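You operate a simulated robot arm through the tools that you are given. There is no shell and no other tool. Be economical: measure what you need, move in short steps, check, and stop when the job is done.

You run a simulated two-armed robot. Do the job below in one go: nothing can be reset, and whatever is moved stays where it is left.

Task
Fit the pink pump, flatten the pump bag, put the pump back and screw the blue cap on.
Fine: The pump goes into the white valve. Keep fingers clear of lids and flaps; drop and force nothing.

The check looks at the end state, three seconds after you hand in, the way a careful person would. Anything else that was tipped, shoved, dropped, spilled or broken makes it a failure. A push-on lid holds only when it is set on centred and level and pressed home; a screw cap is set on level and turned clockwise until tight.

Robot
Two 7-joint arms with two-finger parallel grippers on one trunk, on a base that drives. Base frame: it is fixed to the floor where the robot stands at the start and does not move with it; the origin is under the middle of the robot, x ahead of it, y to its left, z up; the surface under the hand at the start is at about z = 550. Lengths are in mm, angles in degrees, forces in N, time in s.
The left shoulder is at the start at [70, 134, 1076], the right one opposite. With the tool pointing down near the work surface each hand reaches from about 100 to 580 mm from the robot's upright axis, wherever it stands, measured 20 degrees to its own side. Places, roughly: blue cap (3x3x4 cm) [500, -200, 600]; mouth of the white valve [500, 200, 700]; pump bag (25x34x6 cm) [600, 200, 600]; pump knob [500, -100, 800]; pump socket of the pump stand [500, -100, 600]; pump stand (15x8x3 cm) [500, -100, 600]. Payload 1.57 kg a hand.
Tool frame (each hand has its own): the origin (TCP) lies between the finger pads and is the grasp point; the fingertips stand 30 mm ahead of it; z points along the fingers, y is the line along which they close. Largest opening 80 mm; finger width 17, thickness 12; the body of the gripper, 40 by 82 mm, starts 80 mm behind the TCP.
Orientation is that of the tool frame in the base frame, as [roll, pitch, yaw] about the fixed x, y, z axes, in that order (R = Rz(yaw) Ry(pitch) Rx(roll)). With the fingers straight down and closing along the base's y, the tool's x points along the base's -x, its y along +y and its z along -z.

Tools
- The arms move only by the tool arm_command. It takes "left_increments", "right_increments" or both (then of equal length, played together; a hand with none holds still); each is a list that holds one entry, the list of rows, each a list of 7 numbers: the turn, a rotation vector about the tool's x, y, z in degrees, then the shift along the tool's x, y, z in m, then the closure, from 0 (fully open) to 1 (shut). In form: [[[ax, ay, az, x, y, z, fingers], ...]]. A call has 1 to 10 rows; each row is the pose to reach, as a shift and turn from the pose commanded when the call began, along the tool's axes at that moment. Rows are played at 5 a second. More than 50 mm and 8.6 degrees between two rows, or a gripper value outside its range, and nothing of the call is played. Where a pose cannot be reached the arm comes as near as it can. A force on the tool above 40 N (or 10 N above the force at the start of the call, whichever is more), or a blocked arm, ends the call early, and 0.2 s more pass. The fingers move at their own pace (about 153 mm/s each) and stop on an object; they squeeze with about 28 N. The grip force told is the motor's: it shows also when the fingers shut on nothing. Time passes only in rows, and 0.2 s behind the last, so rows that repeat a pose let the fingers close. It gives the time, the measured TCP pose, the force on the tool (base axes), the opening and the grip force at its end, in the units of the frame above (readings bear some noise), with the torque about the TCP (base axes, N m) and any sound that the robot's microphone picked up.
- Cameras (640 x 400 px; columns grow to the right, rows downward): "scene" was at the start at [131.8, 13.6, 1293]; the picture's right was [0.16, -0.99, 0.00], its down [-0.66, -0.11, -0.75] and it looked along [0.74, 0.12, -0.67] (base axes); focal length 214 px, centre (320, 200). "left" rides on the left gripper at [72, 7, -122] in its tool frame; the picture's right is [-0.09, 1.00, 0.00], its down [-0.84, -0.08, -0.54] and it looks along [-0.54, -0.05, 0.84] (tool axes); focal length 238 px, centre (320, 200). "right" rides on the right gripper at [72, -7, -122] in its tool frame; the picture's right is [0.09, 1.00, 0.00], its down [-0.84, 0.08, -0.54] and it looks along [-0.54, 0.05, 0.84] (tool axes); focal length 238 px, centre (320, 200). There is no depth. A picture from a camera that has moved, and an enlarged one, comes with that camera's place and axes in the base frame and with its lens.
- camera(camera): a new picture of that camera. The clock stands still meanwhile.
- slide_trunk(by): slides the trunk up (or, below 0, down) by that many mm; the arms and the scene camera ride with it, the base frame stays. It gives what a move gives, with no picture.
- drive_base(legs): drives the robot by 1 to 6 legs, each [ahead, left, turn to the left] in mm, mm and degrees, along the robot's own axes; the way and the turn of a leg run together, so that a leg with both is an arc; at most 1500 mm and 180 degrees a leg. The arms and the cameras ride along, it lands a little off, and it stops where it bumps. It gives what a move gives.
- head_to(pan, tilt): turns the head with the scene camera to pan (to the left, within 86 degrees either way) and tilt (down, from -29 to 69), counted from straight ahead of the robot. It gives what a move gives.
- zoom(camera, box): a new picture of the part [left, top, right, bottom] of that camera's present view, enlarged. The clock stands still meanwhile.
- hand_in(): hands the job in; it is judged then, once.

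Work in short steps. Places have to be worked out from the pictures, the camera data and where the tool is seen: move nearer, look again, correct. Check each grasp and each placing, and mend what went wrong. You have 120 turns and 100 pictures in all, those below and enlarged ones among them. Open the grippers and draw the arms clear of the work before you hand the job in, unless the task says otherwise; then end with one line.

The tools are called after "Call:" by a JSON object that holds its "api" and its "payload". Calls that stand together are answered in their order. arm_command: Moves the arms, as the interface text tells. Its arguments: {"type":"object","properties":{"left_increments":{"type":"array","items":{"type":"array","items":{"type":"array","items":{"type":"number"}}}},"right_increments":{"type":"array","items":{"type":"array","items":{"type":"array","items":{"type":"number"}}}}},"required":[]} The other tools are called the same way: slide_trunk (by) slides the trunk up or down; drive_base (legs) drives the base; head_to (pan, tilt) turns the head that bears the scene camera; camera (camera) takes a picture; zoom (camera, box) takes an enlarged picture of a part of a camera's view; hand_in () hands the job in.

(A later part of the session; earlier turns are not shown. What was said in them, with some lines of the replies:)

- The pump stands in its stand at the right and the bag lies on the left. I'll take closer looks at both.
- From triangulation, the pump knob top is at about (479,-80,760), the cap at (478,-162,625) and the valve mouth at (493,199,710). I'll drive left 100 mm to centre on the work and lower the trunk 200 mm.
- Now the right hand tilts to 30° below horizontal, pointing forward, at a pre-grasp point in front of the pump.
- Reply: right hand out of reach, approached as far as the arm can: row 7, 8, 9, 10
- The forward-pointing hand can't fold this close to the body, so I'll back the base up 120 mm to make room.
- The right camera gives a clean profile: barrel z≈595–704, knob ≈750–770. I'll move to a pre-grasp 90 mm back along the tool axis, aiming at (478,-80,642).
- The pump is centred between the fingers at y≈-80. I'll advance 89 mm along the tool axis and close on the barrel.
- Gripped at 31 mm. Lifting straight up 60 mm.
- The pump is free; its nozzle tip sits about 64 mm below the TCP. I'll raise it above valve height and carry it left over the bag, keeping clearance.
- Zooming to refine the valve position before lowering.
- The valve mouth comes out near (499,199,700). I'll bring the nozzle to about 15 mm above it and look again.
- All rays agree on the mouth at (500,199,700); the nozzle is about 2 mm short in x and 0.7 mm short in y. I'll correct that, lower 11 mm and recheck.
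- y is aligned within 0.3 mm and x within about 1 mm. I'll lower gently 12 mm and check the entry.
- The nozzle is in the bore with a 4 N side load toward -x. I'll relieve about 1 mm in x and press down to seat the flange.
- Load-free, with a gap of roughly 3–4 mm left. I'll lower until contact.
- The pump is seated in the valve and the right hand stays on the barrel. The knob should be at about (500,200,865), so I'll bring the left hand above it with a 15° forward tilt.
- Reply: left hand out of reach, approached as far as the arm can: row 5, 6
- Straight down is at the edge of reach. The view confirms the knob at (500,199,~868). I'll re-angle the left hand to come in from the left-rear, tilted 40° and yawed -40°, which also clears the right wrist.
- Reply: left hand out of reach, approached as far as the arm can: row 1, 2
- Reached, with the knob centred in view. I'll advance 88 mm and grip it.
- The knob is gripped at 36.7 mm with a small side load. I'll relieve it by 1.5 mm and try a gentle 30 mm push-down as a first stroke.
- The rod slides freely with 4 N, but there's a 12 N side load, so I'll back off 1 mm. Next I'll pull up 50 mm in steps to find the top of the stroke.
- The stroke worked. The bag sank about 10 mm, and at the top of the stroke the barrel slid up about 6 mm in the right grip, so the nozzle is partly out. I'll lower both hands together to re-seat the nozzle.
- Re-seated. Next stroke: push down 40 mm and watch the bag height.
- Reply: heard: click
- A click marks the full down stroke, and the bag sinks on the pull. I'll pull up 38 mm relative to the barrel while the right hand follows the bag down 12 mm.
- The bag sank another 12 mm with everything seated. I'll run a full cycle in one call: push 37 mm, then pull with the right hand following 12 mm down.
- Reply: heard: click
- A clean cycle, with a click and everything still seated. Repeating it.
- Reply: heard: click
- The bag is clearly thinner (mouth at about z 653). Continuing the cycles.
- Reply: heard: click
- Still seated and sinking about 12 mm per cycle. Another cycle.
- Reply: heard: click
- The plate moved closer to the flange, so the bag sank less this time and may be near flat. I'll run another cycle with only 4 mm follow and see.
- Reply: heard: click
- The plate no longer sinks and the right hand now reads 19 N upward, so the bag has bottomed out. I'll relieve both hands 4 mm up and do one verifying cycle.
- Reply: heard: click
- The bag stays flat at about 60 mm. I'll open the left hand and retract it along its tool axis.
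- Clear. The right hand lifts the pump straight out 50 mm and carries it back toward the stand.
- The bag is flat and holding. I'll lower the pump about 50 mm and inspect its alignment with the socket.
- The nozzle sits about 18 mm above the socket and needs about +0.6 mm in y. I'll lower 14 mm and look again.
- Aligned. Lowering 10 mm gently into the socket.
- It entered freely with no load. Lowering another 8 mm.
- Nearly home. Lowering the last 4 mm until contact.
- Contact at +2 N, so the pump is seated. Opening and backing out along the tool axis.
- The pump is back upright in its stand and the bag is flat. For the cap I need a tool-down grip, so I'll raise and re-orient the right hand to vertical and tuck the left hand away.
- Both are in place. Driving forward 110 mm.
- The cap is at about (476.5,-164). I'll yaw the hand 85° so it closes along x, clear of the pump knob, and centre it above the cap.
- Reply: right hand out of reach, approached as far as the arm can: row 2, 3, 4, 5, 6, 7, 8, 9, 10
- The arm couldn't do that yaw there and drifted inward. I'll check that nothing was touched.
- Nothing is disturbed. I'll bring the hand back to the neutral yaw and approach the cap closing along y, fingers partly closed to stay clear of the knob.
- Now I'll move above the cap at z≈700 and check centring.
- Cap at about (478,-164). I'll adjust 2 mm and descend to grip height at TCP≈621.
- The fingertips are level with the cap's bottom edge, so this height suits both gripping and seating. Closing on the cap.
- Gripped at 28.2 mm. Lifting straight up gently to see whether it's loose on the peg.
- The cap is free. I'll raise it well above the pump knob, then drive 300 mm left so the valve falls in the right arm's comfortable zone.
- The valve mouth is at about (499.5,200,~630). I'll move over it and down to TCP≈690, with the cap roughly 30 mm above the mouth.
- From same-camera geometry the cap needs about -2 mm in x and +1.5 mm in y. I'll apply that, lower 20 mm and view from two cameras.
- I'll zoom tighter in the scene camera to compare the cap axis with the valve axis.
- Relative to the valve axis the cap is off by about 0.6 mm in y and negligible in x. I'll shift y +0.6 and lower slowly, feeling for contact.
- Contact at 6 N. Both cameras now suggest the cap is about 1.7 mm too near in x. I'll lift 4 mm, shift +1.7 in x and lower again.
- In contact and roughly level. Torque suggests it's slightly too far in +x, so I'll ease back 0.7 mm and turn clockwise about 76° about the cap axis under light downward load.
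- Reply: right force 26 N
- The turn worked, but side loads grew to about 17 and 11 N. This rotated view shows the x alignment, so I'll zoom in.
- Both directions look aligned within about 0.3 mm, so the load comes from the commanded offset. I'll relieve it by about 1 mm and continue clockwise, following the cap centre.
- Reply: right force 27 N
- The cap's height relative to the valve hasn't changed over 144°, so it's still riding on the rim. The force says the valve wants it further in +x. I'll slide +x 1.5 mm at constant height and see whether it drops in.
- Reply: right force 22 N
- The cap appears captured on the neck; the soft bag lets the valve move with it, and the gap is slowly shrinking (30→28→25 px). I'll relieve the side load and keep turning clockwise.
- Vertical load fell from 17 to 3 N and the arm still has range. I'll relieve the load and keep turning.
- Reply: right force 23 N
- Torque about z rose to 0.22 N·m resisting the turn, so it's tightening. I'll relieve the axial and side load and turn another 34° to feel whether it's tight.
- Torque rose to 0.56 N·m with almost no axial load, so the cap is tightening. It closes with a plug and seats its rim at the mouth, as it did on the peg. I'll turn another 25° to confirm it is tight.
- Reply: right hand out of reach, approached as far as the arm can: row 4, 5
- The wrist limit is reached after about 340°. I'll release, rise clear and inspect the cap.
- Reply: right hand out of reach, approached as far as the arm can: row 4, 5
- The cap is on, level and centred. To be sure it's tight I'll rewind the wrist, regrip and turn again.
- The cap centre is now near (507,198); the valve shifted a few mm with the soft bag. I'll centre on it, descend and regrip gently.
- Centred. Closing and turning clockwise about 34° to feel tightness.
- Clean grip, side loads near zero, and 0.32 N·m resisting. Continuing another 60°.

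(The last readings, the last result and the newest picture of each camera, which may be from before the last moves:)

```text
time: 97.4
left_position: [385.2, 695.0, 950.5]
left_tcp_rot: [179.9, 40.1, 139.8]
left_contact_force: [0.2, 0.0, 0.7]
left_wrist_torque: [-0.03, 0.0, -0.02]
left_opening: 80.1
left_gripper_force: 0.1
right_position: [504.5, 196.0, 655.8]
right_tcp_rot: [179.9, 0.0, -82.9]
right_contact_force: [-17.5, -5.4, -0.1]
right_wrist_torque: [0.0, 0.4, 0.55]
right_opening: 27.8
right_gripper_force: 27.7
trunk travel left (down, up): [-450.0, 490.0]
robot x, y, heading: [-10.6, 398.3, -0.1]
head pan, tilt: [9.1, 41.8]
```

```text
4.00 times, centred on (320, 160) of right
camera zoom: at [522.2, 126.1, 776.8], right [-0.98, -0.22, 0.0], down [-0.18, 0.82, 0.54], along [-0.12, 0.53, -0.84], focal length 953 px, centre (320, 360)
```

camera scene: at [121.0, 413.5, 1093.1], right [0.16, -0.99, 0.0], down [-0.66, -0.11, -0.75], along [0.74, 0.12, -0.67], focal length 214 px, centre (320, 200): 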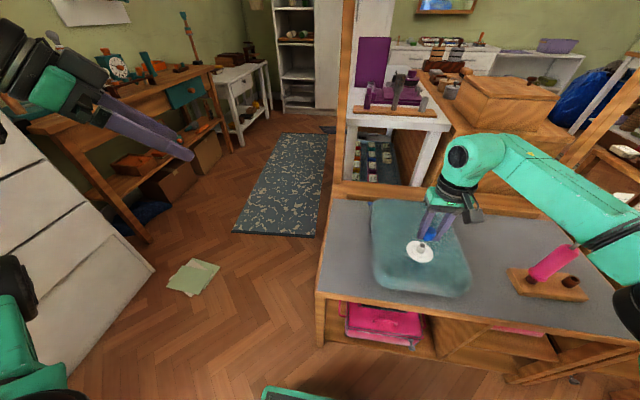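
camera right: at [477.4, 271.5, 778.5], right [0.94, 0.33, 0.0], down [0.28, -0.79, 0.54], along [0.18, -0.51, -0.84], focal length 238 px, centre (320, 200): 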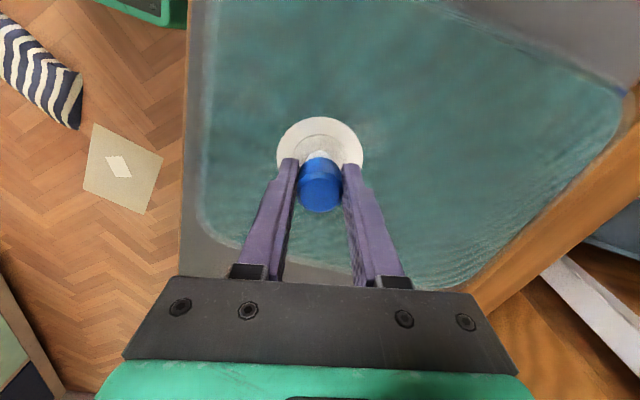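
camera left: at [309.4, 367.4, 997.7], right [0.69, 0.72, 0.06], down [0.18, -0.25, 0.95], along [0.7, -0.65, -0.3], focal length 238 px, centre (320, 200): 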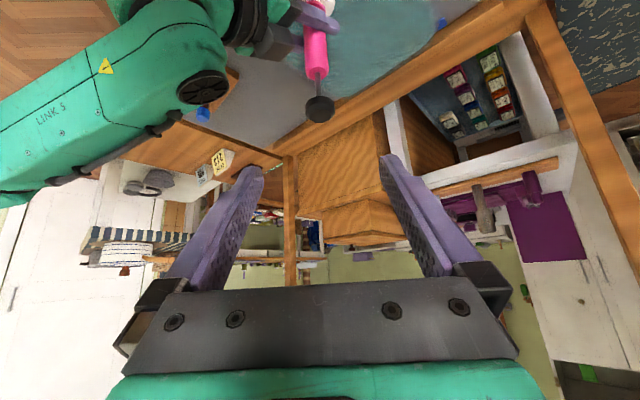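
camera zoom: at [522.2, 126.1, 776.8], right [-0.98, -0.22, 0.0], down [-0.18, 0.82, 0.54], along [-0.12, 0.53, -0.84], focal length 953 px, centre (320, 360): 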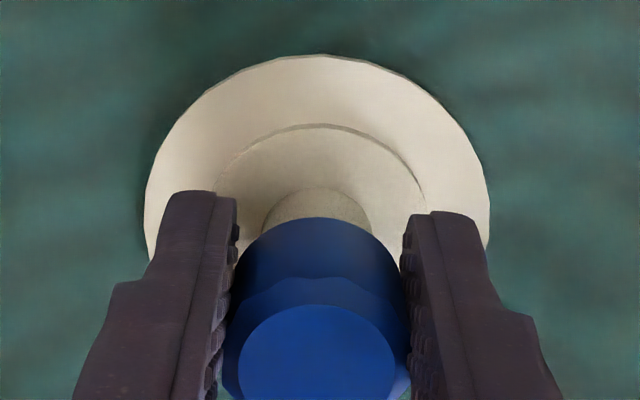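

Torque tops out at the same 0.55 N·m as before, at the grip's slip limit, so the cap is tight. I'll relieve the side load, open and rise straight up.

Call:
{"api": "arm_command", "payload": {"right_increments": [[[0, 0, 0, 0.0003, 0.002, 0, 1], [0, 0, 0, 0.0003, 0.002, 0, 0.6], [0, 0, 0, 0.0003, 0.002, 0, 0.2], [0, 0, 0, 0.0003, 0.002, 0, 0.1], [0, 0, 0, 0.0003, 0.002, -0.03, 0.1], [0, 0, 0, 0.0003, 0.002, -0.07, 0.1], [0, 0, 0, 0.0003, 0.002, -0.11, 0.1], [0, 0, 0, 0.0003, 0.002, -0.14, 0.1]]]}}

Call:
{"api": "zoom", "payload": {"camera": "scene", "box": [402, 228, 450, 258]}}

Call:
{"api": "zoom", "payload": {"camera": "scene", "box": [300, 150, 620, 350]}}

Call:
{"api": "zoom", "payload": {"camera": "right", "box": [240, 60, 400, 160]}}

```text
time: 99.2
left_position: [387.9, 696.5, 949.7]
left_tcp_rot: [-179.9, 40.0, 140.2]
left_contact_force: [-0.2, 0.3, -0.3]
left_wrist_torque: [-0.02, -0.04, 0.0]
left_opening: 80.2
left_gripper_force: 0.1
right_position: [504.2, 197.6, 794.5]
right_tcp_rot: [179.9, 0.0, -82.8]
right_contact_force: [-0.5, 0.3, 0.8]
right_wrist_torque: [-0.01, 0.0, -0.02]
right_opening: 71.8
right_gripper_force: 0.0
trunk travel left (down, up): [-450.0, 490.0]
robot x, y, heading: [-11.6, 398.4, -0.2]
head pan, tilt: [9.1, 41.8]
```

```text
13.33 times, centred on (426, 243) of scene
camera zoom: at [120.8, 413.6, 1093.0], right [0.16, -0.99, 0.0], down [-0.66, -0.11, -0.75], along [0.74, 0.12, -0.67], focal length 2860 px, centre (-1093, -373)
```

zoom: 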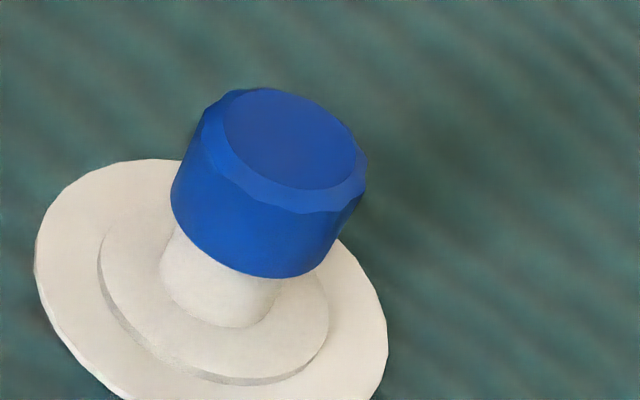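

```text
2.00 times, centred on (460, 250) of scene
camera zoom: at [120.8, 413.6, 1093.0], right [0.16, -0.99, 0.0], down [-0.66, -0.11, -0.75], along [0.74, 0.12, -0.67], focal length 429 px, centre (40, 100)
```

zoom: 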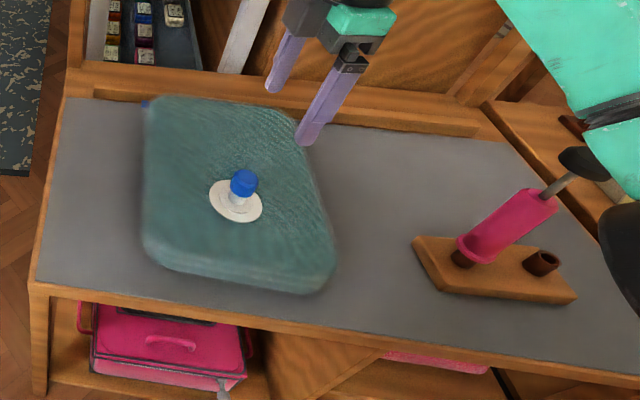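

```text
4.00 times, centred on (320, 110) of right
camera zoom: at [522.1, 127.6, 916.7], right [-0.98, -0.22, 0.0], down [-0.18, 0.82, 0.54], along [-0.12, 0.53, -0.84], focal length 953 px, centre (320, 560)
```

zoom: 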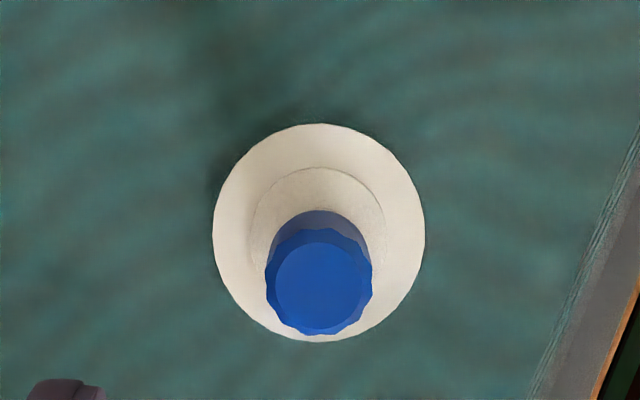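

The bag is in place and flat, the pump is upright in its stand and the cap is level on the valve. I'll raise the trunk to lift both arms clear, then back away.

Call:
{"api": "slide_trunk", "payload": {"by": 180}}

Call:
{"api": "drive_base", "payload": {"legs": [[-200, 0, 0]]}}

Call:
{"api": "camera", "payload": {"camera": "scene"}}

Call:
{"api": "camera", "payload": {"camera": "right"}}

```text
time: 101.2
left_position: [387.0, 694.6, 1128.7]
left_tcp_rot: [-179.9, 40.0, 140.0]
left_contact_force: [0.0, 0.0, 0.3]
left_wrist_torque: [-0.01, -0.03, 0.02]
left_opening: 80.0
left_gripper_force: 0.1
right_position: [505.5, 197.3, 973.4]
right_tcp_rot: [179.9, 0.0, -82.8]
right_contact_force: [0.7, -0.3, -0.3]
right_wrist_torque: [0.03, -0.03, 0.01]
right_opening: 72.1
right_gripper_force: 0.1
trunk travel left (down, up): [-630.0, 310.0]
robot x, y, heading: [-7.3, 397.2, 0.1]
head pan, tilt: [9.1, 41.8]
```

```text
time: 102.8
left_position: [188.4, 695.0, 1129.4]
left_tcp_rot: [-179.9, 40.0, 139.9]
left_contact_force: [0.2, -0.4, 0.7]
left_wrist_torque: [0.0, 0.01, 0.01]
left_opening: 80.1
left_gripper_force: 0.0
right_position: [305.7, 198.0, 974.4]
right_tcp_rot: [179.8, 0.0, -82.7]
right_contact_force: [0.0, -0.2, -0.8]
right_wrist_torque: [0.04, -0.04, -0.02]
right_opening: 72.0
right_gripper_force: 0.1
trunk travel left (down, up): [-630.0, 310.0]
robot x, y, heading: [-206.1, 400.3, -0.2]
head pan, tilt: [9.1, 41.8]
```

```text
6 pictures are left
camera scene: at [-78.0, 413.4, 1273.0], right [0.16, -0.99, 0.0], down [-0.66, -0.1, -0.75], along [0.74, 0.12, -0.67], focal length 214 px, centre (320, 200)
```

scene: 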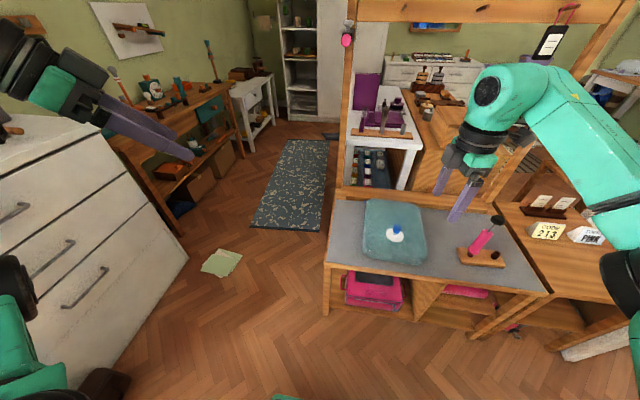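

```text
5 pictures are left
camera right: at [322.9, 126.9, 1095.9], right [-0.98, -0.22, 0.0], down [-0.18, 0.82, 0.54], along [-0.12, 0.53, -0.84], focal length 238 px, centre (320, 200)
```

right: 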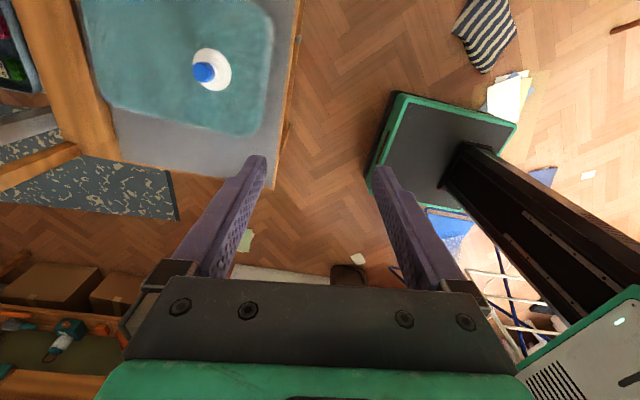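

Both arms are clear and open. The bag is flat, the pump is upright in its stand and the cap is level on the valve, so I'm handing in.

Call:
{"api": "hand_in", "payload": {}}

```text
The job is handed in.
```

I flattened the bag with the pump, put the pump back in its stand and screwed the blue cap onto the valve until it resisted at the grip's slip limit (about 0.55 N·m); no thread-stop click was heard, and the valve shifted about 7 mm on the soft bag while I turned the cap.
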